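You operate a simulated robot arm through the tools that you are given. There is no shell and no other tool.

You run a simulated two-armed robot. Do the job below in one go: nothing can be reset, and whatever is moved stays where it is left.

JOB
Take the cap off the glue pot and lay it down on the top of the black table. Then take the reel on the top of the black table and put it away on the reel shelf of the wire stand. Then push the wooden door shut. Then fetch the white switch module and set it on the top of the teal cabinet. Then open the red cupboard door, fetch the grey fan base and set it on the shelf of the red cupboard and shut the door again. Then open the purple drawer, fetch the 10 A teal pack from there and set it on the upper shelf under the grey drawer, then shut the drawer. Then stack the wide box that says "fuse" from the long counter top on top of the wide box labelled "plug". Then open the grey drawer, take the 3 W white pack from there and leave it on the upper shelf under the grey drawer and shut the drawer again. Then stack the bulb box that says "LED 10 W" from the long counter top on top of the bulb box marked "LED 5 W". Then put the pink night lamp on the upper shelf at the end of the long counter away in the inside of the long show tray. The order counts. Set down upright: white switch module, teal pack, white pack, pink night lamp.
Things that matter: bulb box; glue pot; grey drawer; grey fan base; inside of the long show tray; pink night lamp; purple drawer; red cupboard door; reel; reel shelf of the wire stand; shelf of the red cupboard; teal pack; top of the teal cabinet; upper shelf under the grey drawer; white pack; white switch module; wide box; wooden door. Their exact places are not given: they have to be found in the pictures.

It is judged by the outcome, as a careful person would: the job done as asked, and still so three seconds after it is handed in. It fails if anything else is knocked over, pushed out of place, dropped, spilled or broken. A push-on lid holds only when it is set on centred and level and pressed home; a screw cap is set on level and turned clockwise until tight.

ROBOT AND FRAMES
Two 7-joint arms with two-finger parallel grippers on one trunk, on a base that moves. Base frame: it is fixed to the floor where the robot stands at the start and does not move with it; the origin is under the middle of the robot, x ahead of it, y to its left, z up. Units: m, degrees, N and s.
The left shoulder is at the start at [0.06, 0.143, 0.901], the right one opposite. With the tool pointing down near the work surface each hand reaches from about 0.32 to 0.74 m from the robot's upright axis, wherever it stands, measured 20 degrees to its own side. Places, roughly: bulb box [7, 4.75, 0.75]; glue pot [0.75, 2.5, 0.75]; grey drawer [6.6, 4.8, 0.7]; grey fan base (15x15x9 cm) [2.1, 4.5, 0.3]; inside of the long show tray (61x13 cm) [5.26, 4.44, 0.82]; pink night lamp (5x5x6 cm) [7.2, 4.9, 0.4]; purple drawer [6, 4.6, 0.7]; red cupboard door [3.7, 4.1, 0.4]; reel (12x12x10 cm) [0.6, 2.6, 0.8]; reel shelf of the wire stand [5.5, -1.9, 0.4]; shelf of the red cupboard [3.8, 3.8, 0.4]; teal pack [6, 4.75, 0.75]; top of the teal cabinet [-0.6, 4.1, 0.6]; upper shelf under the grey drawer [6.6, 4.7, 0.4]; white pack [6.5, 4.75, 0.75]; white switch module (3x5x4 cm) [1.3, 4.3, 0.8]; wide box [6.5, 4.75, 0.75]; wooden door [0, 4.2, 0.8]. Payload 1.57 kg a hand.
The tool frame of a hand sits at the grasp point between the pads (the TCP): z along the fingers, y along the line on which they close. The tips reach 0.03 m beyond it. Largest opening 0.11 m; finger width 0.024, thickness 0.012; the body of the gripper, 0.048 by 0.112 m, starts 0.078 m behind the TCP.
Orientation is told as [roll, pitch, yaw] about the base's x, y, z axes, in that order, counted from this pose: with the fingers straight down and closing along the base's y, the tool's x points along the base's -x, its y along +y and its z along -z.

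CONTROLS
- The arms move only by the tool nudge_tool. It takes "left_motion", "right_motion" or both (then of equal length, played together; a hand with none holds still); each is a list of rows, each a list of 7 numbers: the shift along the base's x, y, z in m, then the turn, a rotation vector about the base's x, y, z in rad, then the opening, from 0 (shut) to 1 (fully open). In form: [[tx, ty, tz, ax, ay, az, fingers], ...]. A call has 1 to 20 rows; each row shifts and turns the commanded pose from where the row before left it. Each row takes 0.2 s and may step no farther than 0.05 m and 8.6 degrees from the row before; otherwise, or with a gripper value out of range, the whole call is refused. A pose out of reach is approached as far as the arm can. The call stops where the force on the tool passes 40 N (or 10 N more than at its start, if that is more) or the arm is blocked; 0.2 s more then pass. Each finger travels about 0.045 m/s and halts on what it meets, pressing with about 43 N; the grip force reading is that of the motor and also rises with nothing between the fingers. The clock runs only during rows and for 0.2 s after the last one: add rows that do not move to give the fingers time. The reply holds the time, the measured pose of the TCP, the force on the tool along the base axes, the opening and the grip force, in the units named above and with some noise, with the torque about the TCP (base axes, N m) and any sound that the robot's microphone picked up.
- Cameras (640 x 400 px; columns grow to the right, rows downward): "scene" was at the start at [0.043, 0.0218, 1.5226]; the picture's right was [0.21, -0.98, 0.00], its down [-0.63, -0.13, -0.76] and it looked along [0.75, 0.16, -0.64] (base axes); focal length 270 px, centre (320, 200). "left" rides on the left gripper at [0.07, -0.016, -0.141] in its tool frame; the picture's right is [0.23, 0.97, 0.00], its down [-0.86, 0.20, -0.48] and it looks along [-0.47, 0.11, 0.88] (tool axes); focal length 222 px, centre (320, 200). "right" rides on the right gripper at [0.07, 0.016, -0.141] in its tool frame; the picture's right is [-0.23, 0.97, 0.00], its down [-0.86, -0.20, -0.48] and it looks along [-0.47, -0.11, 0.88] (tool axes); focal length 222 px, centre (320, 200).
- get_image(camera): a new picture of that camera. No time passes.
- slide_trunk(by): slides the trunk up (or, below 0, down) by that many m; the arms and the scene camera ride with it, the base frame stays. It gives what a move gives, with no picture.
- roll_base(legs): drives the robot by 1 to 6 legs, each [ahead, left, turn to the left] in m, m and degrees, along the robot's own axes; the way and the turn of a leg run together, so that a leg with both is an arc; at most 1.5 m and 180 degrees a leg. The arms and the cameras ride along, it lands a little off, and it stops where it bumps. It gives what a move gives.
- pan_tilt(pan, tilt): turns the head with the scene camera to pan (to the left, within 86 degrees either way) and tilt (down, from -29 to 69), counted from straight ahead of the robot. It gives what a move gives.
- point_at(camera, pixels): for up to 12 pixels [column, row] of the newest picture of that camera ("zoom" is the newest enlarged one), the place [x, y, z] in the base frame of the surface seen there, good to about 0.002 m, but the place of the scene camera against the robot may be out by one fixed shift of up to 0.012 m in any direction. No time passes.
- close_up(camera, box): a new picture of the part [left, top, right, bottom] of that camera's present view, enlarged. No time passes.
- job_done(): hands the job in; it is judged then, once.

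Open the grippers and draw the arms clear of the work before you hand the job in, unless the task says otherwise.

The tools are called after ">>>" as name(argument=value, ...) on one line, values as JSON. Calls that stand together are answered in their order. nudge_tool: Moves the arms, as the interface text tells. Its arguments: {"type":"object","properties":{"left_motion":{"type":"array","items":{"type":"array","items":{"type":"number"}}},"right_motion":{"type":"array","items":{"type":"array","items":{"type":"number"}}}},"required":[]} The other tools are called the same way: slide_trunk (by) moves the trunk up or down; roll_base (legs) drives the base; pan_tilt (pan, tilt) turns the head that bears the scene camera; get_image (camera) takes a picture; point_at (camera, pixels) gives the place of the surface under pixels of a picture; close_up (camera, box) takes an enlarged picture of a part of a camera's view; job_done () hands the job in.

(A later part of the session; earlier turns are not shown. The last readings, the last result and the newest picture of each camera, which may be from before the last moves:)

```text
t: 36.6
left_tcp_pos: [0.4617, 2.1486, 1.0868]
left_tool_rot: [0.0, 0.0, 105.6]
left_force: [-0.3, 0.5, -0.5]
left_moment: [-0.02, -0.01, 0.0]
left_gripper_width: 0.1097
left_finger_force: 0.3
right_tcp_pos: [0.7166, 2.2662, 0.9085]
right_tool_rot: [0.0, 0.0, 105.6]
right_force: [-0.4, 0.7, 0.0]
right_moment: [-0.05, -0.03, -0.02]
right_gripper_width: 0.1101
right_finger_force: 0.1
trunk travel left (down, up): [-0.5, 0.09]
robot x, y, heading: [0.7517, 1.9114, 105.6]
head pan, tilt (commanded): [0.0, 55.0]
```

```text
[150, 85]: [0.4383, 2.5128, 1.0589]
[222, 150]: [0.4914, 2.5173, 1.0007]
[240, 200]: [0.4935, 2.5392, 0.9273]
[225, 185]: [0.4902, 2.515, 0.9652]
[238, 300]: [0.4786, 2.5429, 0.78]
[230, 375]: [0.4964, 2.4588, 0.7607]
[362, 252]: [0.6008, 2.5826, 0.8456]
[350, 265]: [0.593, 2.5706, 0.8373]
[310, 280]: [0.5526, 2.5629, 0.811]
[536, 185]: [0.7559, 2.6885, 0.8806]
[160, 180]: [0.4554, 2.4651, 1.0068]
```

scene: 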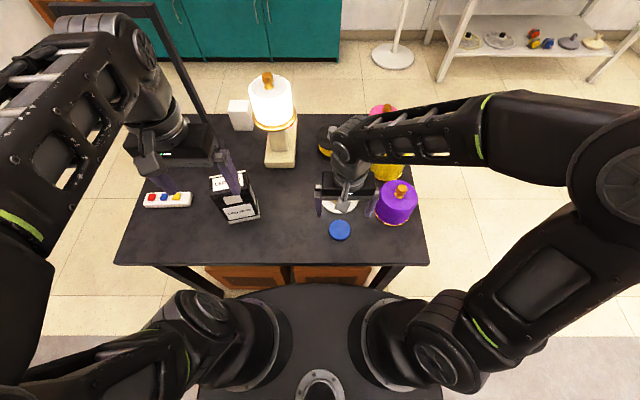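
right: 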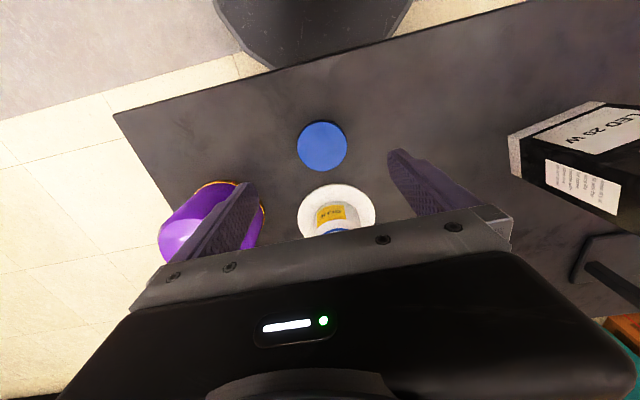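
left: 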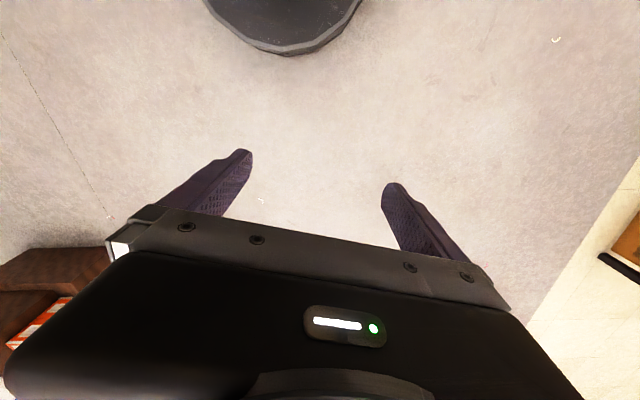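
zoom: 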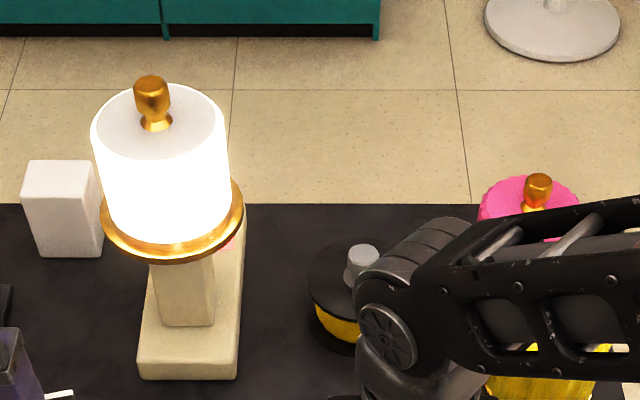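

The reel's knob top is at about (0.607,2.57,0.846); the lamp shade edge is around x 0.51. I move the right hand, half opened, above the knob.

>>> nudge_tool(right_motion=[[0, 0, 0.04, 0, 0, 0, 0.6], [-0.0157, 0.0425, 0, 0, 0, 0, 0.6], [-0.0157, 0.0425, 0, 0, 0, 0, 0.6], [-0.0157, 0.0425, 0, 0, 0, 0, 0.6], [-0.0157, 0.0425, 0, 0, 0, 0, 0.6], [-0.0157, 0.0425, 0, 0, 0, 0, 0.6], [-0.0157, 0.0425, 0, 0, 0, 0, 0.6], [-0.0157, 0.0425, 0, 0, 0, 0, 0.6]])

>>> get_image(camera="right")

```text
t: 38.4
left_tcp_pos: [0.4604, 2.1478, 1.087]
left_tool_rot: [0.1, -0.1, 105.7]
left_force: [0.5, -0.4, -0.8]
left_moment: [0.03, 0.04, -0.02]
left_gripper_width: 0.1099
left_finger_force: 0.1
right_tcp_pos: [0.6187, 2.5301, 0.9501]
right_tool_rot: [0.0, 0.0, 105.5]
right_force: [-0.1, -0.3, -0.2]
right_moment: [0.01, -0.02, 0.02]
right_gripper_width: 0.0661
right_finger_force: 0.0
right hand out of reach, approached as far as the arm can: row 8
trunk travel left (down, up): [-0.5, 0.09]
robot x, y, heading: [0.7537, 1.9116, 105.4]
head pan, tilt (commanded): [0.0, 55.0]
```

```text
taken
```

right: 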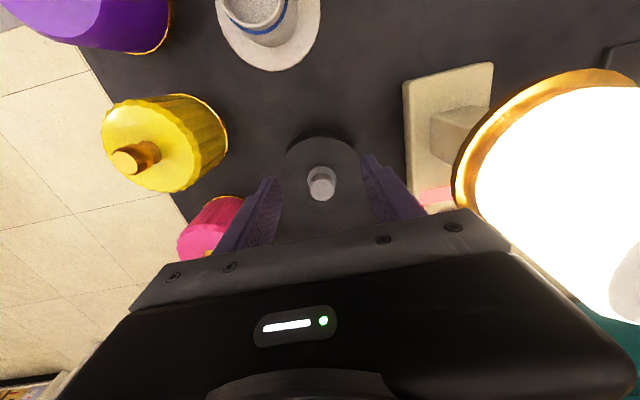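

The arm ran short of reach by ~3 cm. I measure the knob at (321,182) before moving the base slightly.

>>> point_at(camera="right", pixels=[[321, 176], [310, 185], [333, 185], [321, 190], [321, 197], [300, 165], [345, 165], [455, 185], [320, 145]])

>>> close_up(camera="right", box=[240, 110, 420, 230])

```text
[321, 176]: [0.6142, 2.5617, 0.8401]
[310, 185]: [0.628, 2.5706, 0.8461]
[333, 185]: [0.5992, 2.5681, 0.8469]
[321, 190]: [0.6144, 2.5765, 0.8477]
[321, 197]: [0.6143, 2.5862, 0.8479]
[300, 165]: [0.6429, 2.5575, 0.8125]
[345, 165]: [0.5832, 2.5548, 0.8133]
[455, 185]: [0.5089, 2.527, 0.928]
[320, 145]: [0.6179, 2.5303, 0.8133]
```

```text
3.33 times, centred on (330, 170) of right
```

zoom: 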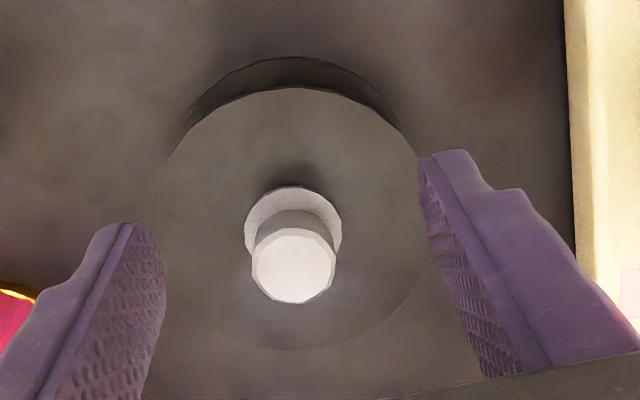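

The knob's centre is (0.614, 2.577), top z 0.848. I roll the base 0.04 m ahead (boxes are ~0.055 m ahead of the base disc) to gain reach.

>>> roll_base(legs=[[0.04, 0, 0]])

>>> get_image(camera="right")

```text
t: 39.3
left_tcp_pos: [0.4498, 2.1898, 1.0872]
left_tool_rot: [0.0, 0.1, 105.6]
left_force: [0.7, 0.1, -0.2]
left_moment: [-0.03, 0.02, 0.01]
left_gripper_width: 0.11
left_finger_force: 0.0
right_tcp_pos: [0.6068, 2.5709, 0.9472]
right_tool_rot: [0.0, 0.1, 105.6]
right_force: [-0.5, 0.8, -0.6]
right_moment: [-0.09, -0.02, -0.03]
right_gripper_width: 0.066
right_finger_force: 0.2
trunk travel left (down, up): [-0.5, 0.09]
robot x, y, heading: [0.7462, 1.9519, 105.3]
head pan, tilt (commanded): [0.0, 55.0]
```

```text
taken
```

right: 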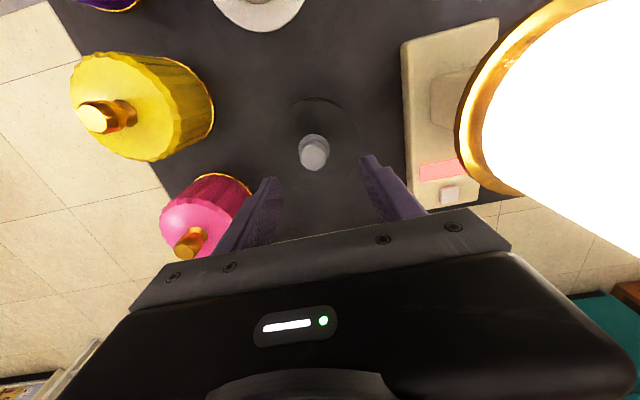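

I align (+0.007, +0.006) and descend to about z 0.88, then check.

>>> nudge_tool(right_motion=[[0.007, 0.006, -0.02, 0, 0, 0, 0.6], [0, 0, -0.025, 0, 0, 0, 0.6], [0, 0, -0.02, 0, 0, 0, 0.6]])

>>> get_image(camera="right")

>>> point_at(camera="right", pixels=[[315, 160], [320, 170], [315, 150], [325, 160], [320, 180]])

```text
t: 40.1
left_tcp_pos: [0.4503, 2.1874, 1.0874]
left_tool_rot: [-0.1, 0.0, 105.6]
left_force: [-0.4, 0.1, -0.9]
left_moment: [0.03, 0.01, 0.02]
left_gripper_width: 0.1099
left_finger_force: 0.0
right_tcp_pos: [0.6139, 2.5772, 0.8826]
right_tool_rot: [0.0, 0.0, 105.5]
right_force: [-0.5, 0.1, 0.3]
right_moment: [-0.01, 0.01, 0.0]
right_gripper_width: 0.0661
right_finger_force: 0.0
trunk travel left (down, up): [-0.5, 0.09]
robot x, y, heading: [0.7408, 1.9499, 105.6]
head pan, tilt (commanded): [0.0, 55.0]
```

```text
taken
```

right: 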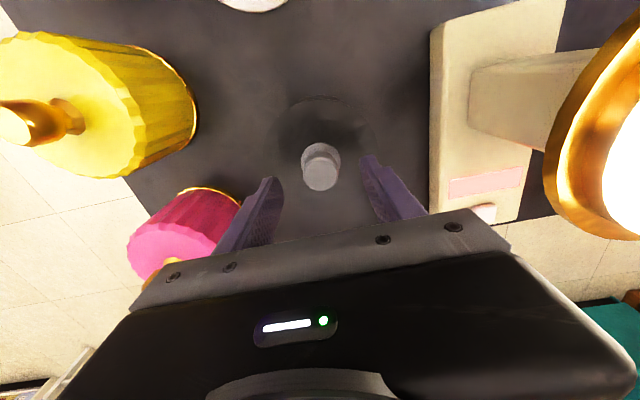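

```text
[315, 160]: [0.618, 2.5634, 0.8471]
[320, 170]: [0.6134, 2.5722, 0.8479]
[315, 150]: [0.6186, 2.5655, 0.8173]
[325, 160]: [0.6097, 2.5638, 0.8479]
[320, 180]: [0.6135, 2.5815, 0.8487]
```

The knob (320,172) is centred between the fingers. I descend to z≈0.847 and close on it.

>>> nudge_tool(right_motion=[[0, -0.002, -0.02, 0, 0, 0, 0.6], [0, 0, -0.016, 0, 0, 0, 0.6], [0, 0, 0, 0, 0, 0, 0.6], [0, 0, 0, 0, 0, 0, 0], [0, 0, 0, 0, 0, 0, 0], [0, 0, 0, 0, 0, 0, 0], [0, 0, 0, 0, 0, 0, 0], [0, 0, 0, 0, 0, 0, 0]])

>>> get_image(camera="right")

```text
t: 41.9
left_tcp_pos: [0.45, 2.1881, 1.0873]
left_tool_rot: [-0.1, 0.0, 105.5]
left_force: [0.4, 0.5, -0.4]
left_moment: [0.01, 0.0, -0.05]
left_gripper_width: 0.1101
left_finger_force: 0.0
right_tcp_pos: [0.614, 2.5744, 0.8475]
right_tool_rot: [-0.1, -0.1, 105.5]
right_force: [0.4, 0.2, 0.5]
right_moment: [0.07, -0.03, 0.0]
right_gripper_width: 0.0313
right_finger_force: 39.5
trunk travel left (down, up): [-0.5, 0.09]
robot x, y, heading: [0.7357, 1.9494, 105.5]
head pan, tilt (commanded): [0.0, 55.0]
```

```text
taken
```

right: 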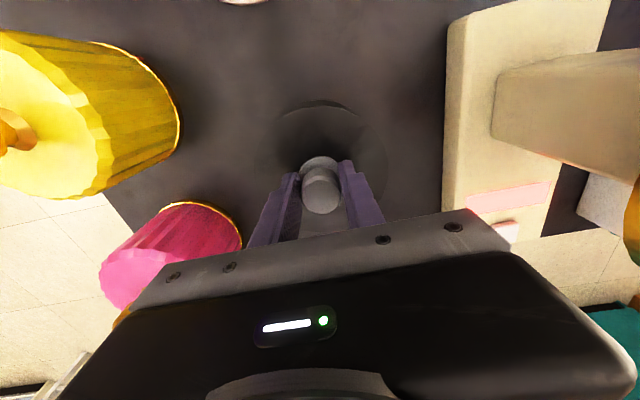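

The knob is held (0.031 m). I lift 0.05 m by arm, then check weight.

>>> nudge_tool(right_motion=[[0, 0, 0.01, 0, 0, 0, 0], [0, 0, 0.02, 0, 0, 0, 0], [0, 0, 0.02, 0, 0, 0, 0]])

>>> slide_trunk(by=0.09)

>>> get_image(camera="scene")

```text
t: 42.7
left_tcp_pos: [0.451, 2.1875, 1.0865]
left_tool_rot: [0.0, 0.0, 105.6]
left_force: [-0.4, 0.3, -0.7]
left_moment: [0.01, -0.03, -0.02]
left_gripper_width: 0.1102
left_finger_force: 0.1
right_tcp_pos: [0.614, 2.5721, 0.8975]
right_tool_rot: [0.0, 0.0, 105.6]
right_force: [-0.5, 0.8, -4.5]
right_moment: [0.02, 0.02, 0.01]
right_gripper_width: 0.0313
right_finger_force: 40.0
trunk travel left (down, up): [-0.5, 0.09]
robot x, y, heading: [0.7437, 1.9487, 105.4]
head pan, tilt (commanded): [0.0, 55.0]
```

```text
t: 43.9
left_tcp_pos: [0.4496, 2.188, 1.1764]
left_tool_rot: [0.1, 0.0, 105.7]
left_force: [0.6, 0.6, 0.7]
left_moment: [0.0, 0.02, 0.04]
left_gripper_width: 0.1096
left_finger_force: 0.1
right_tcp_pos: [0.6137, 2.5739, 0.9892]
right_tool_rot: [0.0, 0.2, 105.7]
right_force: [0.1, -0.7, -3.4]
right_moment: [-0.04, -0.02, -0.01]
right_gripper_width: 0.0312
right_finger_force: 39.8
trunk travel left (down, up): [-0.59, 0.0]
robot x, y, heading: [0.7423, 1.9501, 105.6]
head pan, tilt (commanded): [0.0, 55.0]
```

```text
taken
```

scene: 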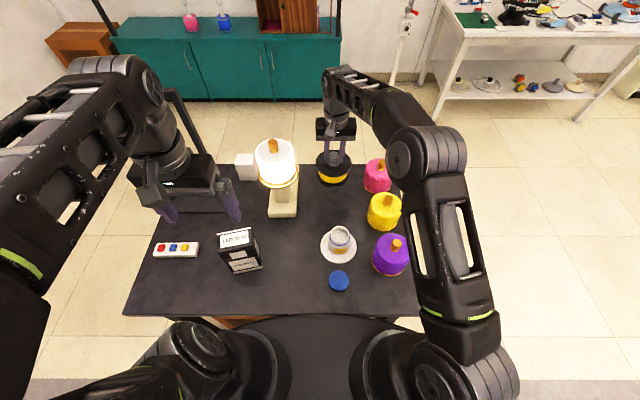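

The reel is held (about 0.4 kg) and well above the table things. I back the base straight out from the table.

>>> roll_base(legs=[[-0.55, 0, 0]])

>>> get_image(camera="scene")

```text
t: 47.1
left_tcp_pos: [0.5986, 1.6542, 1.1781]
left_tool_rot: [0.0, 0.1, 106.3]
left_force: [-0.9, 0.8, -0.6]
left_moment: [0.02, 0.01, -0.01]
left_gripper_width: 0.1101
left_finger_force: 0.1
right_tcp_pos: [0.7582, 2.0405, 0.9884]
right_tool_rot: [-0.1, 0.1, 106.3]
right_force: [0.3, -1.0, -4.5]
right_moment: [0.01, 0.03, 0.0]
right_gripper_width: 0.0316
right_finger_force: 40.2
trunk travel left (down, up): [-0.59, 0.0]
robot x, y, heading: [0.897, 1.4172, 106.5]
head pan, tilt (commanded): [0.0, 55.0]
```

```text
taken
```

scene: 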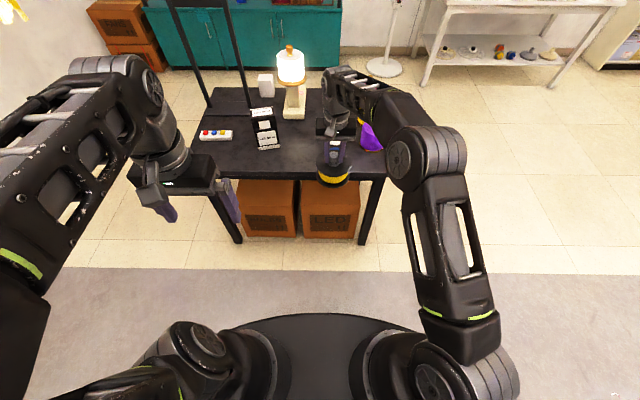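

I draw the reel closer to the body for travel, then turn to face along +x and look for the wire stand.

>>> nudge_tool(right_motion=[[0.0135, -0.045, 0.01, 0, 0, 0, 0], [0.0135, -0.045, 0.01, 0, 0, 0, 0], [0.0135, -0.045, 0.01, 0, 0, 0, 0], [0.0135, -0.045, 0.0, 0, 0, 0, 0]])

>>> roll_base(legs=[[0, 0, -106.5]])

>>> pan_tilt(pan=0, tilt=15)

>>> get_image(camera="scene")

>>> pan_tilt(pan=-45, tilt=15)

>>> get_image(camera="scene")

```text
t: 48.1
left_tcp_pos: [0.5984, 1.6546, 1.178]
left_tool_rot: [-0.1, -0.1, 106.4]
left_force: [-0.1, 0.5, 0.2]
left_moment: [0.01, 0.05, -0.03]
left_gripper_width: 0.11
left_finger_force: 0.0
right_tcp_pos: [0.8118, 1.8593, 1.016]
right_tool_rot: [0.1, 0.1, 106.4]
right_force: [0.4, 0.0, -4.6]
right_moment: [-0.03, 0.02, -0.01]
right_gripper_width: 0.0313
right_finger_force: 40.2
trunk travel left (down, up): [-0.59, 0.0]
robot x, y, heading: [0.8934, 1.4217, 106.5]
head pan, tilt (commanded): [0.0, 55.0]
```

```text
t: 53.0
left_tcp_pos: [1.214, 1.6243, 1.1786]
left_tool_rot: [0.0, 0.0, -2.5]
left_force: [-0.6, 0.7, -0.3]
left_moment: [-0.01, -0.02, -0.02]
left_gripper_width: 0.1101
left_finger_force: 0.0
right_tcp_pos: [1.3377, 1.3549, 1.0151]
right_tool_rot: [0.1, -0.1, -2.6]
right_force: [0.5, 0.6, -4.1]
right_moment: [0.0, 0.0, 0.01]
right_gripper_width: 0.0312
right_finger_force: 39.7
trunk travel left (down, up): [-0.59, 0.0]
robot x, y, heading: [0.897, 1.4174, -2.6]
head pan, tilt (commanded): [0.0, 55.0]
```

```text
t: 54.1
left_tcp_pos: [1.2137, 1.6232, 1.1776]
left_tool_rot: [0.0, 0.0, -2.6]
left_force: [-0.2, -0.7, 0.1]
left_moment: [0.02, 0.0, -0.01]
left_gripper_width: 0.11
left_finger_force: 0.0
right_tcp_pos: [1.3388, 1.3555, 1.0162]
right_tool_rot: [0.0, 0.0, -2.5]
right_force: [0.4, 0.1, -5.2]
right_moment: [-0.01, 0.0, -0.01]
right_gripper_width: 0.0314
right_finger_force: 39.6
trunk travel left (down, up): [-0.59, 0.0]
robot x, y, heading: [0.8942, 1.42, -2.3]
head pan, tilt (commanded): [0.0, 15.0]
```

```text
taken
```

scene: 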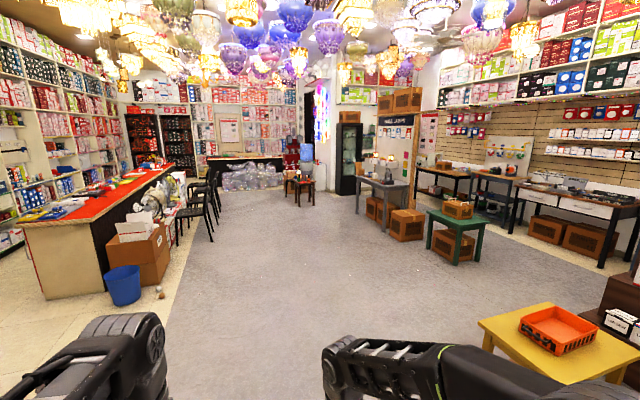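

```text
t: 55.2
left_tcp_pos: [1.2138, 1.6234, 1.1757]
left_tool_rot: [0.0, 0.0, -2.5]
left_force: [0.8, -0.3, 0.8]
left_moment: [0.02, 0.0, 0.02]
left_gripper_width: 0.1098
left_finger_force: 0.0
right_tcp_pos: [1.3384, 1.355, 1.0161]
right_tool_rot: [-0.1, 0.0, -2.6]
right_force: [-0.1, -0.3, -4.2]
right_moment: [-0.01, 0.02, 0.06]
right_gripper_width: 0.0314
right_finger_force: 40.1
trunk travel left (down, up): [-0.59, 0.0]
robot x, y, heading: [0.8924, 1.4196, -2.6]
head pan, tilt (commanded): [-45.0, 15.0]
```

```text
taken
```

scene: 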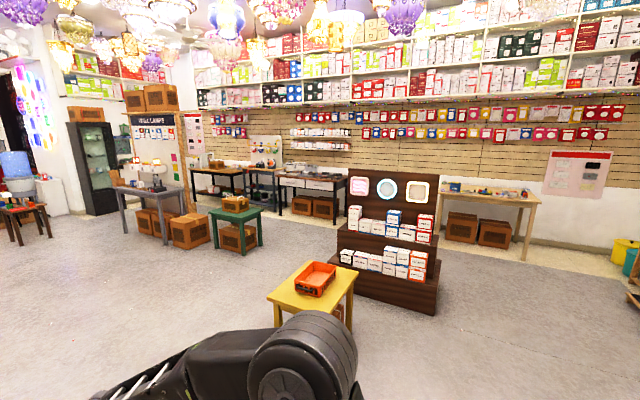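

I look for the wire stand around (5.5,-1.9). I read places of several items in this picture.

>>> point_at(camera="scene", pixels=[[215, 172], [265, 172], [315, 182], [240, 208], [150, 188], [265, 150], [480, 195], [395, 230], [310, 285], [165, 300], [400, 320], [285, 240]])

>>> close_up(camera="scene", box=[90, 120, 350, 260])

```text
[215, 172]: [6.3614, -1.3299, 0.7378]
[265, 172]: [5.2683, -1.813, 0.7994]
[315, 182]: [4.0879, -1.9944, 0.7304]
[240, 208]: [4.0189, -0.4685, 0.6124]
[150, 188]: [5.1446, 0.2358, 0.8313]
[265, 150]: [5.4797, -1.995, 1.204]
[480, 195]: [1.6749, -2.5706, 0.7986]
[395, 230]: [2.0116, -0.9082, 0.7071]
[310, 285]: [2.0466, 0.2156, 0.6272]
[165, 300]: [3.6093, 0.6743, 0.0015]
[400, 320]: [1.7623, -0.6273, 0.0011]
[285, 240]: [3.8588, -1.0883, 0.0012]
```

```text
2.46 times, centred on (220, 190) of scene
```

zoom: 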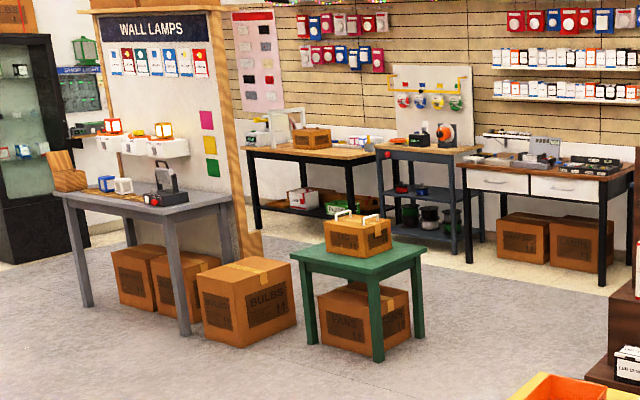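

The wire stand is the grey stand with reels at (425,190) in the zoom. I measure the stand's shelves, green table corners, and desk edges.

>>> point_at(camera="zoom", pixels=[[425, 150], [425, 192], [425, 235], [390, 190], [480, 190], [293, 262], [375, 283], [425, 252], [345, 240], [465, 195], [600, 200], [295, 345]])

>>> close_up(camera="scene", box=[235, 130, 300, 215])

```text
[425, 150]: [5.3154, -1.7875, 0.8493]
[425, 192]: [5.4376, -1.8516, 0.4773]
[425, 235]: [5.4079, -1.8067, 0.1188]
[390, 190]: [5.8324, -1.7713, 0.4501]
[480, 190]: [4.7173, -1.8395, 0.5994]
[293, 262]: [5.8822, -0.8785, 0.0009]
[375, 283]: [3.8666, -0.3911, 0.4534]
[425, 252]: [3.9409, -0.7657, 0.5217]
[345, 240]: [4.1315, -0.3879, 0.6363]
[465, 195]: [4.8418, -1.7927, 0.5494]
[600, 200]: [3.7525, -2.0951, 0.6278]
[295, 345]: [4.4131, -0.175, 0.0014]
```

```text
4.71 times, centred on (268, 172) of scene
```

zoom: 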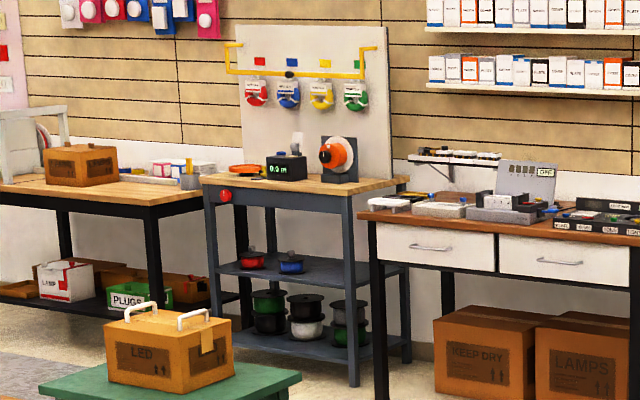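

The room is turned about 15.6°: the desks face heading −74.4°. I turn to that heading and strafe left along the room's axis toward the gap between the yellow and green tables.

>>> roll_base(legs=[[0, 0, -72], [0, 1.4, 0]])

>>> pan_tilt(pan=20, tilt=25)

>>> get_image(camera="scene")

```text
t: 65.3
left_tcp_pos: [2.5395, 1.5278, 1.1773]
left_tool_rot: [0.0, 0.0, -75.8]
left_force: [0.1, 0.6, -0.5]
left_moment: [0.0, 0.02, 0.02]
left_gripper_width: 0.1101
left_finger_force: 0.1
right_tcp_pos: [2.3198, 1.3315, 1.0165]
right_tool_rot: [0.0, 0.0, -75.8]
right_force: [0.2, 0.1, -4.4]
right_moment: [0.02, 0.01, -0.03]
right_gripper_width: 0.0311
right_finger_force: 40.1
trunk travel left (down, up): [-0.59, 0.0]
robot x, y, heading: [2.2504, 1.7745, -75.9]
head pan, tilt (commanded): [-45.0, 15.0]
```

```text
t: 66.7
left_tcp_pos: [2.5389, 1.5295, 1.1773]
left_tool_rot: [0.0, 0.0, -75.8]
left_force: [-0.1, 0.1, 0.3]
left_moment: [-0.03, 0.0, -0.02]
left_gripper_width: 0.1101
left_finger_force: 0.0
right_tcp_pos: [2.3198, 1.3306, 1.0146]
right_tool_rot: [0.0, 0.0, -75.8]
right_force: [0.2, 0.3, -4.1]
right_moment: [0.03, 0.01, -0.03]
right_gripper_width: 0.0309
right_finger_force: 39.8
trunk travel left (down, up): [-0.59, 0.0]
robot x, y, heading: [2.2507, 1.7681, -75.9]
head pan, tilt (commanded): [20.0, 25.0]
```

```text
taken
```

scene: 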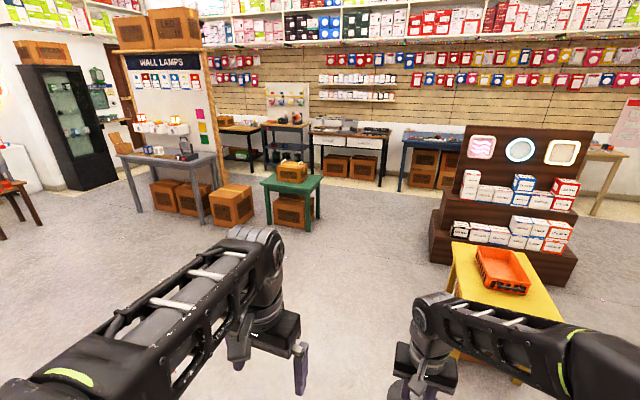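

I measure the gap: yellow table left edge (452,290), display stand's left foot (430,260), green table right corner (322,180).

>>> point_at(camera="scene", pixels=[[452, 262], [432, 250], [322, 178], [314, 215], [380, 215], [308, 225], [285, 125], [255, 128], [345, 180]])

```text
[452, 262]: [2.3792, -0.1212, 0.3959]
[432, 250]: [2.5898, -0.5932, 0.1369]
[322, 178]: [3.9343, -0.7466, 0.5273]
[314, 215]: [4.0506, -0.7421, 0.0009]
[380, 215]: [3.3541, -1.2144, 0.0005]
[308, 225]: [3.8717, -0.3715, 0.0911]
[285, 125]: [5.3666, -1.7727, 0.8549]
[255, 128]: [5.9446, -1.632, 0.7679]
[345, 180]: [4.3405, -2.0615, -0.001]
```

The gap spans a≈2.35–3.58 in room coordinates. I strafe left 0.32 m and drive forward through it.

>>> roll_base(legs=[[0, 0.32, 1.5], [1.4, 0, 0], [0.9, 0, 0]])

>>> get_image(camera="scene")

```text
t: 79.8
left_tcp_pos: [3.5163, -0.5819, 1.1768]
left_tool_rot: [0.0, 0.0, -71.9]
left_force: [0.4, 0.1, 0.0]
left_moment: [0.01, 0.01, 0.0]
left_gripper_width: 0.1098
left_finger_force: 0.2
right_tcp_pos: [3.3106, -0.7939, 1.0147]
right_tool_rot: [-0.1, 0.1, -71.8]
right_force: [0.3, -0.2, -4.2]
right_moment: [0.02, 0.0, 0.0]
right_gripper_width: 0.031
right_finger_force: 39.9
trunk travel left (down, up): [-0.59, 0.0]
robot x, y, heading: [3.2113, -0.3553, -72.0]
head pan, tilt (commanded): [20.0, 25.0]
```

```text
taken
```

scene: 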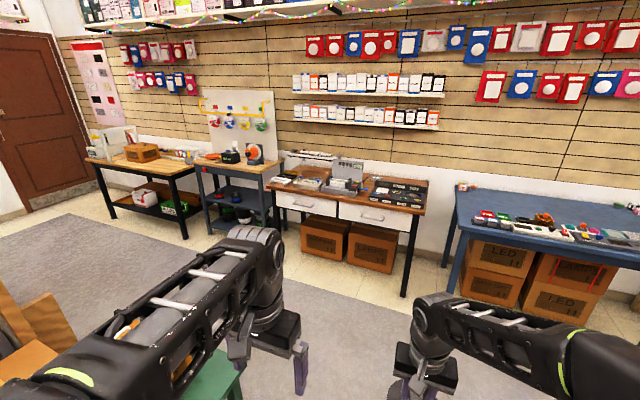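

I go on ahead past the green table's back edge, then strafe left to the wire stand.

>>> roll_base(legs=[[1.08, -0.02, -2.4], [0, 1.3, 0]])

>>> pan_tilt(pan=15, tilt=35)

>>> get_image(camera="scene")

```text
t: 91.5
left_tcp_pos: [5.0702, -1.2802, 1.1769]
left_tool_rot: [0.0, 0.0, -74.9]
left_force: [0.5, -0.2, 0.4]
left_moment: [0.0, 0.01, 0.0]
left_gripper_width: 0.1102
left_finger_force: 0.0
right_tcp_pos: [4.8539, -1.4808, 1.015]
right_tool_rot: [0.0, 0.0, -74.9]
right_force: [0.6, 0.3, -3.8]
right_moment: [0.03, 0.0, -0.02]
right_gripper_width: 0.0312
right_finger_force: 39.9
trunk travel left (down, up): [-0.59, 0.0]
robot x, y, heading: [4.7801, -1.0403, -75.2]
head pan, tilt (commanded): [20.0, 25.0]
```

```text
t: 92.2
left_tcp_pos: [5.0703, -1.2804, 1.1778]
left_tool_rot: [0.0, 0.0, -74.9]
left_force: [0.5, -0.4, 0.0]
left_moment: [0.04, -0.05, 0.03]
left_gripper_width: 0.11
left_finger_force: 0.1
right_tcp_pos: [4.8538, -1.4816, 1.0156]
right_tool_rot: [0.0, 0.1, -74.9]
right_force: [-1.0, 0.2, -3.5]
right_moment: [-0.02, 0.0, 0.04]
right_gripper_width: 0.031
right_finger_force: 40.6
trunk travel left (down, up): [-0.59, 0.0]
robot x, y, heading: [4.7803, -1.0384, -74.8]
head pan, tilt (commanded): [15.0, 35.0]
```

```text
taken
```

scene: 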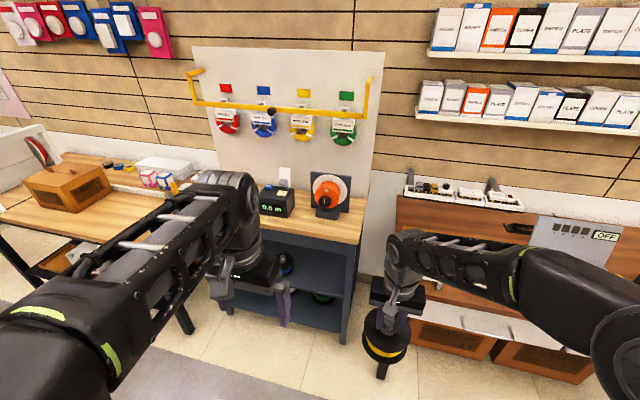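

I see the stand's wooden top at (310,225), with the shelf below partly hidden by the left hand. I zoom in and measure.

>>> close_up(camera="scene", box=[200, 160, 400, 350])

>>> point_at(camera="scene", pixels=[[272, 228], [310, 230], [355, 240], [370, 180], [320, 280], [335, 295], [335, 325], [345, 300], [355, 265], [300, 270], [190, 300], [280, 215]])

```text
2.11 times, centred on (300, 255) of scene
```

zoom: 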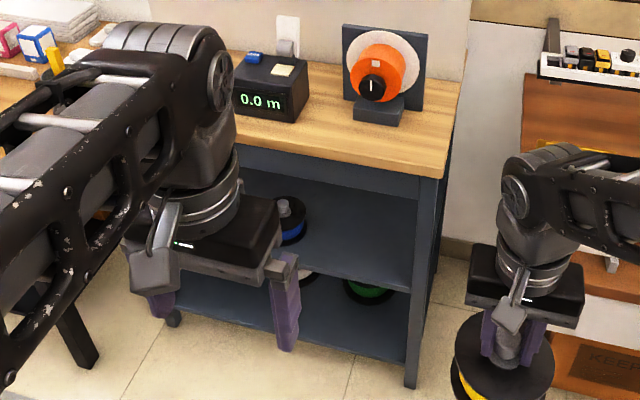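

```text
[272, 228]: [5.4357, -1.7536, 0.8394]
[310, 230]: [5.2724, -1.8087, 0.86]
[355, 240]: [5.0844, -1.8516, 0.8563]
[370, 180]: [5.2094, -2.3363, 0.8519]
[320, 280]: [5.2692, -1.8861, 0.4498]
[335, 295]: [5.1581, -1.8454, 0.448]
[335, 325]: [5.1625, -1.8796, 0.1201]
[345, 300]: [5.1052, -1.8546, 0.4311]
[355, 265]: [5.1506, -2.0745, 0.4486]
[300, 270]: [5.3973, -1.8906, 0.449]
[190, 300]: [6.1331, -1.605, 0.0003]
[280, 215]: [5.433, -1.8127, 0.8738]
```

The stand top is at z≈0.85, shelf at z≈0.449, so the reel must go in under the top with a tilted hand; I need a free flat spot to re-grip. I measure the strip on the stand's top and the workbench to the left.

>>> point_at(camera="zoom", pixels=[[300, 125], [300, 150], [350, 165], [350, 140], [330, 120], [400, 130], [430, 165], [440, 175], [460, 90], [330, 185], [360, 120], [400, 300]])

>>> pan_tilt(pan=50, tilt=35)

>>> get_image(camera="scene")

```text
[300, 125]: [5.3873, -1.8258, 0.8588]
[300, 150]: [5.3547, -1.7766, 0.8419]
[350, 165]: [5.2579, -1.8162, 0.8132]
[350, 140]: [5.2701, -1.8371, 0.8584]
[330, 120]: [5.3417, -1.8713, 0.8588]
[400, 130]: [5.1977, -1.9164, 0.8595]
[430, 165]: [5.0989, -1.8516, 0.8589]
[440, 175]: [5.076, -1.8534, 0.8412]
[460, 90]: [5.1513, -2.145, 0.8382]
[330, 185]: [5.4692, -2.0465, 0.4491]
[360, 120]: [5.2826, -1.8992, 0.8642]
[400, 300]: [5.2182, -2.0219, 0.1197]
```

```text
t: 93.2
left_tcp_pos: [5.0705, -1.2789, 1.1782]
left_tool_rot: [0.0, -0.1, -74.9]
left_force: [0.1, -0.1, -0.2]
left_moment: [0.04, 0.04, 0.01]
left_gripper_width: 0.11
left_finger_force: 0.0
right_tcp_pos: [4.8525, -1.482, 1.0146]
right_tool_rot: [0.0, 0.1, -75.0]
right_force: [0.4, -0.4, -4.4]
right_moment: [0.02, -0.01, 0.01]
right_gripper_width: 0.0313
right_finger_force: 39.8
trunk travel left (down, up): [-0.59, 0.0]
robot x, y, heading: [4.7796, -1.0368, -74.8]
head pan, tilt (commanded): [50.0, 35.0]
```

```text
taken
```

scene: 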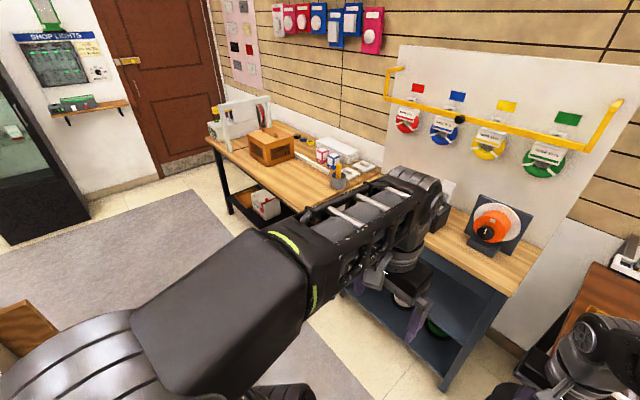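

The strip on the stand's top is only ~9 cm deep. The workbench to the left looks to have free space near (240,150); I measure it.

>>> close_up(camera="scene", box=[190, 80, 400, 220])

>>> point_at(camera="zoom", pixels=[[50, 190], [120, 210], [180, 240], [230, 265], [300, 270], [330, 230], [350, 290], [150, 240], [250, 300], [180, 210]])

```text
2.86 times, centred on (295, 150) of scene
```

zoom: 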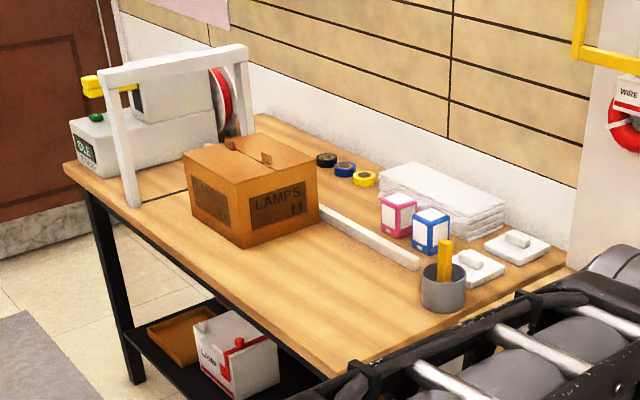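

```text
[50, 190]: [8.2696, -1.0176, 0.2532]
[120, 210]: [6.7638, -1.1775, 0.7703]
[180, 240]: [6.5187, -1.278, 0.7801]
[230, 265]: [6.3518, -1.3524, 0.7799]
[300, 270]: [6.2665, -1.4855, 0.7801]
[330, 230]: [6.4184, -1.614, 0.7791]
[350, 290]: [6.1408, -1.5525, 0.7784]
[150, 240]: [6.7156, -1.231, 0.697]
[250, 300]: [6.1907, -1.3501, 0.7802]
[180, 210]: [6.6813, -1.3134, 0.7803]
```

The bench has a clear area around (6.22,-1.46), z 0.78. Before strafing left I look to my left side for obstacles.

>>> pan_tilt(pan=85, tilt=35)

>>> get_image(camera="scene")

```text
t: 94.3
left_tcp_pos: [5.0702, -1.2806, 1.1771]
left_tool_rot: [-0.1, -0.1, -74.9]
left_force: [0.3, -0.1, -0.8]
left_moment: [0.03, -0.01, 0.0]
left_gripper_width: 0.11
left_finger_force: 0.1
right_tcp_pos: [4.8533, -1.4814, 1.0169]
right_tool_rot: [0.0, 0.2, -74.9]
right_force: [-0.5, -0.2, -3.7]
right_moment: [0.03, 0.02, 0.0]
right_gripper_width: 0.031
right_finger_force: 39.8
trunk travel left (down, up): [-0.59, 0.0]
robot x, y, heading: [4.78, -1.038, -74.9]
head pan, tilt (commanded): [85.0, 35.0]
```

```text
taken
```

scene: 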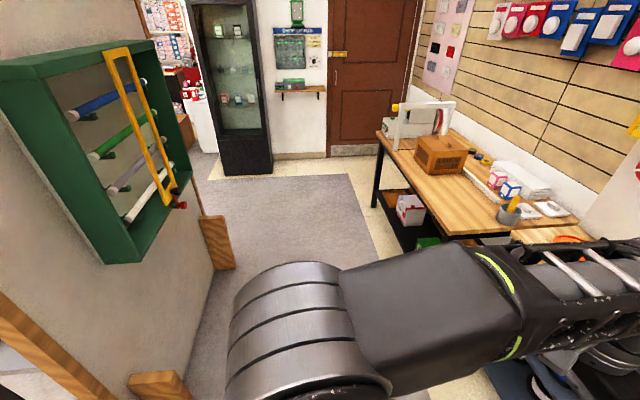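

The partition with a green rack is close on my left; I measure its clearance and the mat area.

>>> point_at(camera="scene", pixels=[[120, 262], [215, 265], [150, 385], [20, 80], [165, 200], [200, 300], [225, 240], [180, 205], [440, 210], [300, 200], [140, 60], [60, 340]])

```text
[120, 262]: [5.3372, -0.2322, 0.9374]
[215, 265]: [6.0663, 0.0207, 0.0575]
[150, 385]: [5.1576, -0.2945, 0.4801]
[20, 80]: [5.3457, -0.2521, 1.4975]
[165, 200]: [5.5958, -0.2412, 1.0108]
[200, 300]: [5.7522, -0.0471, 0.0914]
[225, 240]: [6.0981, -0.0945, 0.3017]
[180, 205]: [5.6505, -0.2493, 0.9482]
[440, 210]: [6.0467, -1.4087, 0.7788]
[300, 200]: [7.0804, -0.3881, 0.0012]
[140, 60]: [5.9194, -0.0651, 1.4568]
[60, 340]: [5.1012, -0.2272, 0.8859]
```

The partition's face lies at d≈−1.7 while I travel at d≈−2.28, so it is clear. I strafe left 1.4 m to the bench.

>>> roll_base(legs=[[0, 1.4, 0.5]])

>>> pan_tilt(pan=0, tilt=40)

>>> get_image(camera="scene")

```text
t: 101.2
left_tcp_pos: [6.4176, -0.8662, 1.1772]
left_tool_rot: [0.1, 0.0, -71.8]
left_force: [-0.6, 0.1, -0.3]
left_moment: [0.0, -0.03, 0.03]
left_gripper_width: 0.1099
left_finger_force: 0.0
right_tcp_pos: [6.2105, -1.078, 1.0156]
right_tool_rot: [0.0, 0.1, -71.8]
right_force: [0.3, 0.6, -4.6]
right_moment: [-0.01, -0.01, 0.02]
right_gripper_width: 0.0314
right_finger_force: 40.2
trunk travel left (down, up): [-0.59, 0.0]
robot x, y, heading: [6.1129, -0.6432, -71.8]
head pan, tilt (commanded): [85.0, 35.0]
```

```text
t: 102.8
left_tcp_pos: [6.4162, -0.865, 1.1765]
left_tool_rot: [0.0, 0.0, -71.8]
left_force: [0.1, -0.3, 0.4]
left_moment: [-0.04, 0.01, 0.02]
left_gripper_width: 0.1098
left_finger_force: 0.0
right_tcp_pos: [6.2105, -1.0781, 1.016]
right_tool_rot: [0.0, 0.1, -71.8]
right_force: [-0.4, 0.1, -4.6]
right_moment: [0.05, 0.0, -0.01]
right_gripper_width: 0.0313
right_finger_force: 39.9
trunk travel left (down, up): [-0.59, 0.0]
robot x, y, heading: [6.111, -0.6396, -71.8]
head pan, tilt (commanded): [0.0, 40.0]
```

```text
taken
```

scene: 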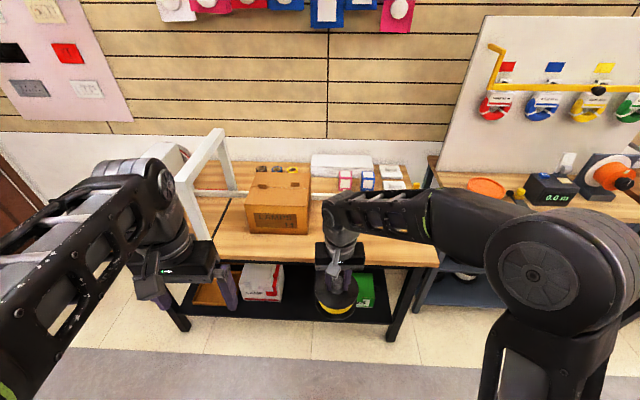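

The bench front area below the reel is free. I roll ahead 0.25 m and slightly right, squaring the heading.

>>> roll_base(legs=[[0.25, -0.04, -2.6]])

>>> pan_tilt(pan=0, tilt=55)

>>> get_image(camera="scene")

>>> get_image(camera="right")

```text
t: 104.6
left_tcp_pos: [6.4377, -1.1317, 1.1771]
left_tool_rot: [-0.1, 0.2, -74.7]
left_force: [-0.8, -0.3, 0.1]
left_moment: [0.07, -0.01, 0.0]
left_gripper_width: 0.11
left_finger_force: 0.1
right_tcp_pos: [6.2193, -1.3328, 1.0147]
right_tool_rot: [-0.1, 0.0, -74.8]
right_force: [-0.4, 1.3, -4.9]
right_moment: [0.07, 0.0, -0.05]
right_gripper_width: 0.0315
right_finger_force: 39.5
trunk travel left (down, up): [-0.59, 0.0]
robot x, y, heading: [6.1462, -0.891, -75.0]
head pan, tilt (commanded): [0.0, 40.0]
```

```text
t: 105.4
left_tcp_pos: [6.4363, -1.1304, 1.176]
left_tool_rot: [-0.1, -0.1, -74.8]
left_force: [-0.4, 0.1, -0.7]
left_moment: [0.01, -0.02, 0.04]
left_gripper_width: 0.1101
left_finger_force: 0.0
right_tcp_pos: [6.2193, -1.3314, 1.0171]
right_tool_rot: [0.0, 0.1, -74.7]
right_force: [-0.2, 0.6, -4.3]
right_moment: [0.01, 0.01, 0.01]
right_gripper_width: 0.0313
right_finger_force: 40.1
trunk travel left (down, up): [-0.59, 0.0]
robot x, y, heading: [6.147, -0.8876, -74.6]
head pan, tilt (commanded): [0.0, 55.0]
```

```text
taken
```

scene: 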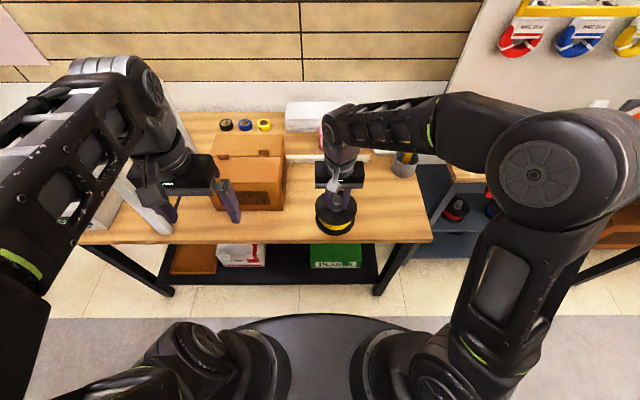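

```text
taken
```

right: 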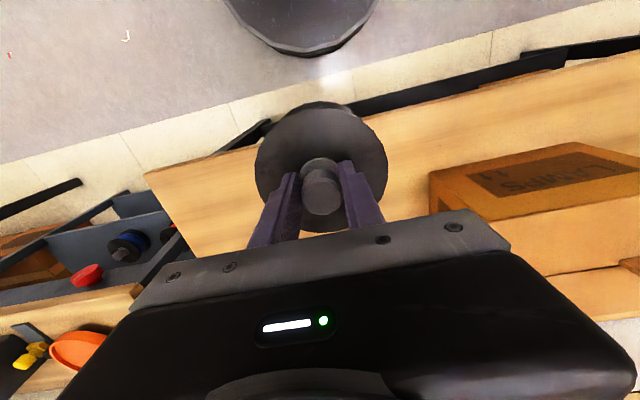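

I measure the bench front edge and the neighbours around the intended spot.

>>> point_at(camera="right", pixels=[[148, 176], [410, 112], [430, 175], [430, 200], [400, 180], [200, 220], [200, 170]])

>>> point_at(camera="scene", pixels=[[285, 205], [290, 180], [395, 190], [420, 230], [380, 200], [345, 240], [405, 165], [300, 220]])

```text
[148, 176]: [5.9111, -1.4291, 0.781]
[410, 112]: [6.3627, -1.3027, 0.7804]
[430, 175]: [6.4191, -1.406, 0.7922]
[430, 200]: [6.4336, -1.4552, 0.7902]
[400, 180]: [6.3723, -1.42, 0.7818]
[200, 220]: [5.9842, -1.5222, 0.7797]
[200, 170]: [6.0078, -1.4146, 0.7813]
```

```text
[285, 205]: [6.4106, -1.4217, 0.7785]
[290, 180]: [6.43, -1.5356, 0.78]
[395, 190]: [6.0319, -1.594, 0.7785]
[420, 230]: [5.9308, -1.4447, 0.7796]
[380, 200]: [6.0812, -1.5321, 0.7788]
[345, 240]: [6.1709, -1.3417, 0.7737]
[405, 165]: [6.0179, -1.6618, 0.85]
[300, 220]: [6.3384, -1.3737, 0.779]
```

I carry the reel over the bench spot (6.205,-1.455) and lower it to just above the top.

>>> nudge_tool(right_motion=[[-0.0048, -0.041, 0, 0, 0, 0, 0], [-0.0048, -0.041, 0, 0, 0, 0, 0], [-0.0048, -0.041, 0, 0, 0, 0, 0], [0, 0, -0.05, 0, 0, 0, 0], [0, 0, -0.05, 0, 0, 0, 0], [0, 0, -0.025, 0, 0, 0, 0]])

>>> get_image(camera="right")

```text
t: 106.8
left_tcp_pos: [6.4375, -1.1316, 1.1782]
left_tool_rot: [0.0, 0.1, -74.8]
left_force: [0.6, 0.4, -0.8]
left_moment: [-0.04, -0.03, 0.01]
left_gripper_width: 0.1102
left_finger_force: 0.0
right_tcp_pos: [6.2066, -1.4573, 0.8894]
right_tool_rot: [0.0, 0.0, -74.8]
right_force: [-0.3, -0.7, -3.9]
right_moment: [0.0, -0.02, -0.03]
right_gripper_width: 0.0315
right_finger_force: 40.4
trunk travel left (down, up): [-0.59, 0.0]
robot x, y, heading: [6.1465, -0.8891, -74.8]
head pan, tilt (commanded): [0.0, 55.0]
```

```text
taken
```

right: 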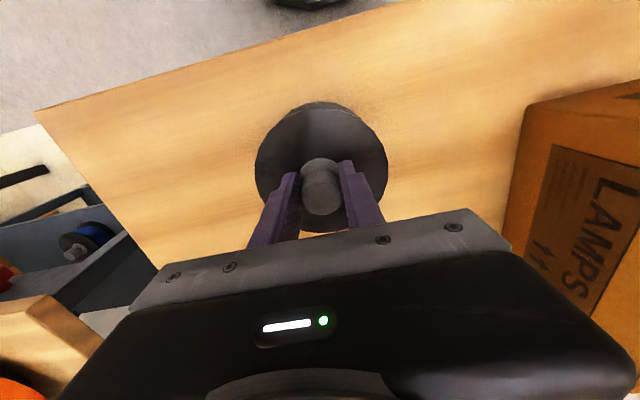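

I lower in small steps until the weight is taken by the bench.

>>> nudge_tool(right_motion=[[0, 0, -0.004, 0, 0, 0, 0], [0, 0, -0.004, 0, 0, 0, 0], [0, 0, -0.002, 0, 0, 0, 0]])

>>> nudge_tool(right_motion=[[0, 0, -0.0015, 0, 0, 0, 0], [0, 0, -0.001, 0, 0, 0, 0]])

```text
t: 107.6
left_tcp_pos: [6.4364, -1.131, 1.1767]
left_tool_rot: [0.1, 0.1, -74.8]
left_force: [0.4, -0.8, 0.1]
left_moment: [-0.02, -0.01, 0.0]
left_gripper_width: 0.11
left_finger_force: 0.1
right_tcp_pos: [6.2068, -1.4547, 0.8793]
right_tool_rot: [0.0, 0.1, -74.8]
right_force: [1.4, -0.1, -4.1]
right_moment: [0.03, 0.01, -0.02]
right_gripper_width: 0.0314
right_finger_force: 40.2
trunk travel left (down, up): [-0.59, 0.0]
robot x, y, heading: [6.1407, -0.892, -74.7]
head pan, tilt (commanded): [0.0, 55.0]
```

```text
t: 108.2
left_tcp_pos: [6.4355, -1.1304, 1.1778]
left_tool_rot: [0.0, 0.0, -74.8]
left_force: [0.2, 0.3, -1.1]
left_moment: [0.07, -0.02, -0.03]
left_gripper_width: 0.1101
left_finger_force: 0.1
right_tcp_pos: [6.2058, -1.4554, 0.8779]
right_tool_rot: [-0.1, 0.1, -74.7]
right_force: [-1.6, 0.1, 3.2]
right_moment: [0.08, 0.07, -0.05]
right_gripper_width: 0.0313
right_finger_force: 39.8
trunk travel left (down, up): [-0.59, 0.0]
robot x, y, heading: [6.1439, -0.8897, -75.1]
head pan, tilt (commanded): [0.0, 55.0]
```

The reel stands on the bench. I open the fingers and rotate the hand in place by ~50° so that the fingers point ahead and down.

>>> nudge_tool(right_motion=[[0, 0, 0, 0, 0, 0, 0.6], [0, 0, 0, 0, 0, 0, 0.6], [0, 0, 0.004, 0, 0, 0, 0.6], [0, 0, 0, -0.14, -0.038, 0, 0.6], [0, 0, 0, -0.14, -0.038, 0, 0.6], [0, 0, 0, -0.14, -0.038, 0, 0.6]])

>>> get_image(camera="right")

>>> get_image(camera="scene")

```text
t: 109.6
left_tcp_pos: [6.4369, -1.1294, 1.1769]
left_tool_rot: [-0.1, 0.0, -74.8]
left_force: [-0.4, 0.8, -0.1]
left_moment: [-0.03, -0.02, 0.02]
left_gripper_width: 0.11
left_finger_force: 0.1
right_tcp_pos: [6.207, -1.4546, 0.8819]
right_tool_rot: [0.0, -24.9, -74.8]
right_force: [0.9, -0.4, -0.1]
right_moment: [0.01, -0.02, 0.0]
right_gripper_width: 0.0659
right_finger_force: 0.0
trunk travel left (down, up): [-0.59, 0.0]
robot x, y, heading: [6.1466, -0.8904, -74.7]
head pan, tilt (commanded): [0.0, 55.0]
```

```text
taken
```

right: 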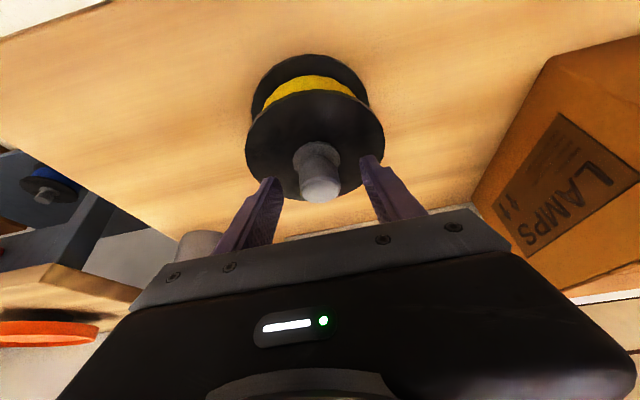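

```text
taken
```

scene: 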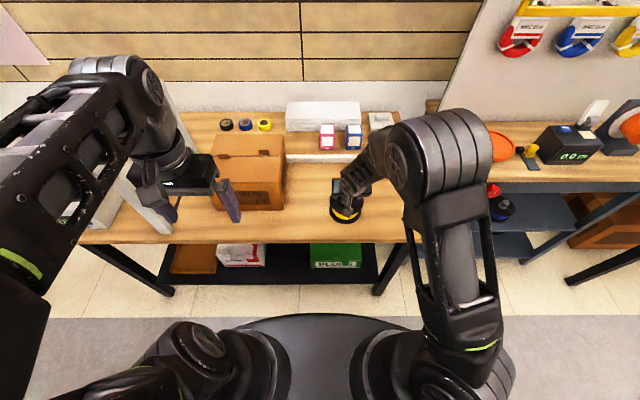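

Tilt is 25°. I continue to about 55°, then lower slightly.

>>> nudge_tool(right_motion=[[0, 0, 0, -0.1255, -0.034, 0, 0.6], [0, 0, 0, -0.1255, -0.034, 0, 0.6], [0, 0, 0, -0.1255, -0.034, 0, 0.6], [0, 0, 0, -0.1255, -0.034, 0, 0.6], [0, 0, -0.007, 0, 0, 0, 0.6]])

>>> get_image(camera="right")

>>> close_up(camera="scene", box=[280, 130, 480, 270])

```text
t: 110.8
left_tcp_pos: [6.4362, -1.1308, 1.1773]
left_tool_rot: [0.0, 0.0, -74.8]
left_force: [-0.6, 0.7, -0.3]
left_moment: [0.02, -0.01, 0.03]
left_gripper_width: 0.1102
left_finger_force: 0.1
right_tcp_pos: [6.2053, -1.4556, 0.8752]
right_tool_rot: [0.0, -54.8, -74.8]
right_force: [0.1, -0.7, 0.6]
right_moment: [0.01, -0.03, 0.01]
right_gripper_width: 0.066
right_finger_force: 0.1
trunk travel left (down, up): [-0.59, 0.0]
robot x, y, heading: [6.1466, -0.8886, -74.9]
head pan, tilt (commanded): [0.0, 55.0]
```

```text
taken
```

right: 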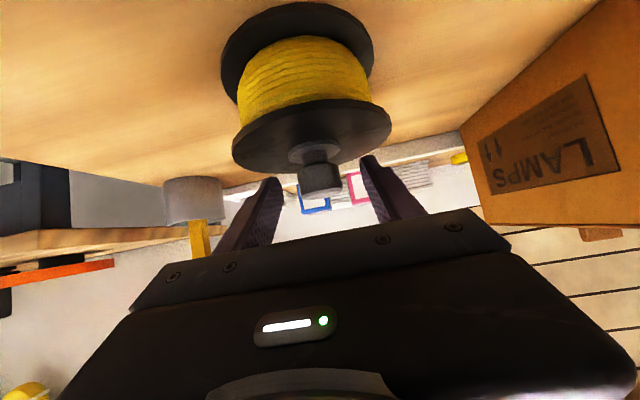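

```text
2.86 times, centred on (380, 200) of scene
```

zoom: 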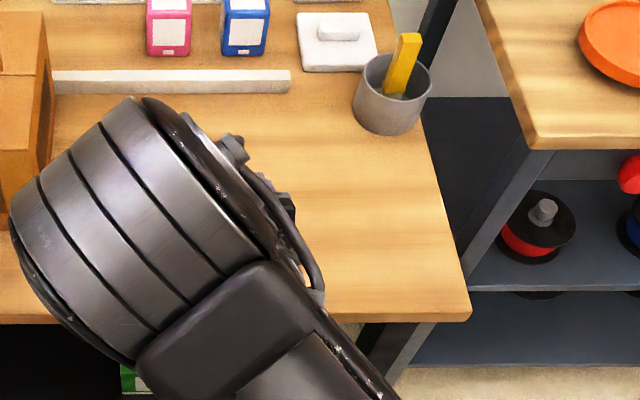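

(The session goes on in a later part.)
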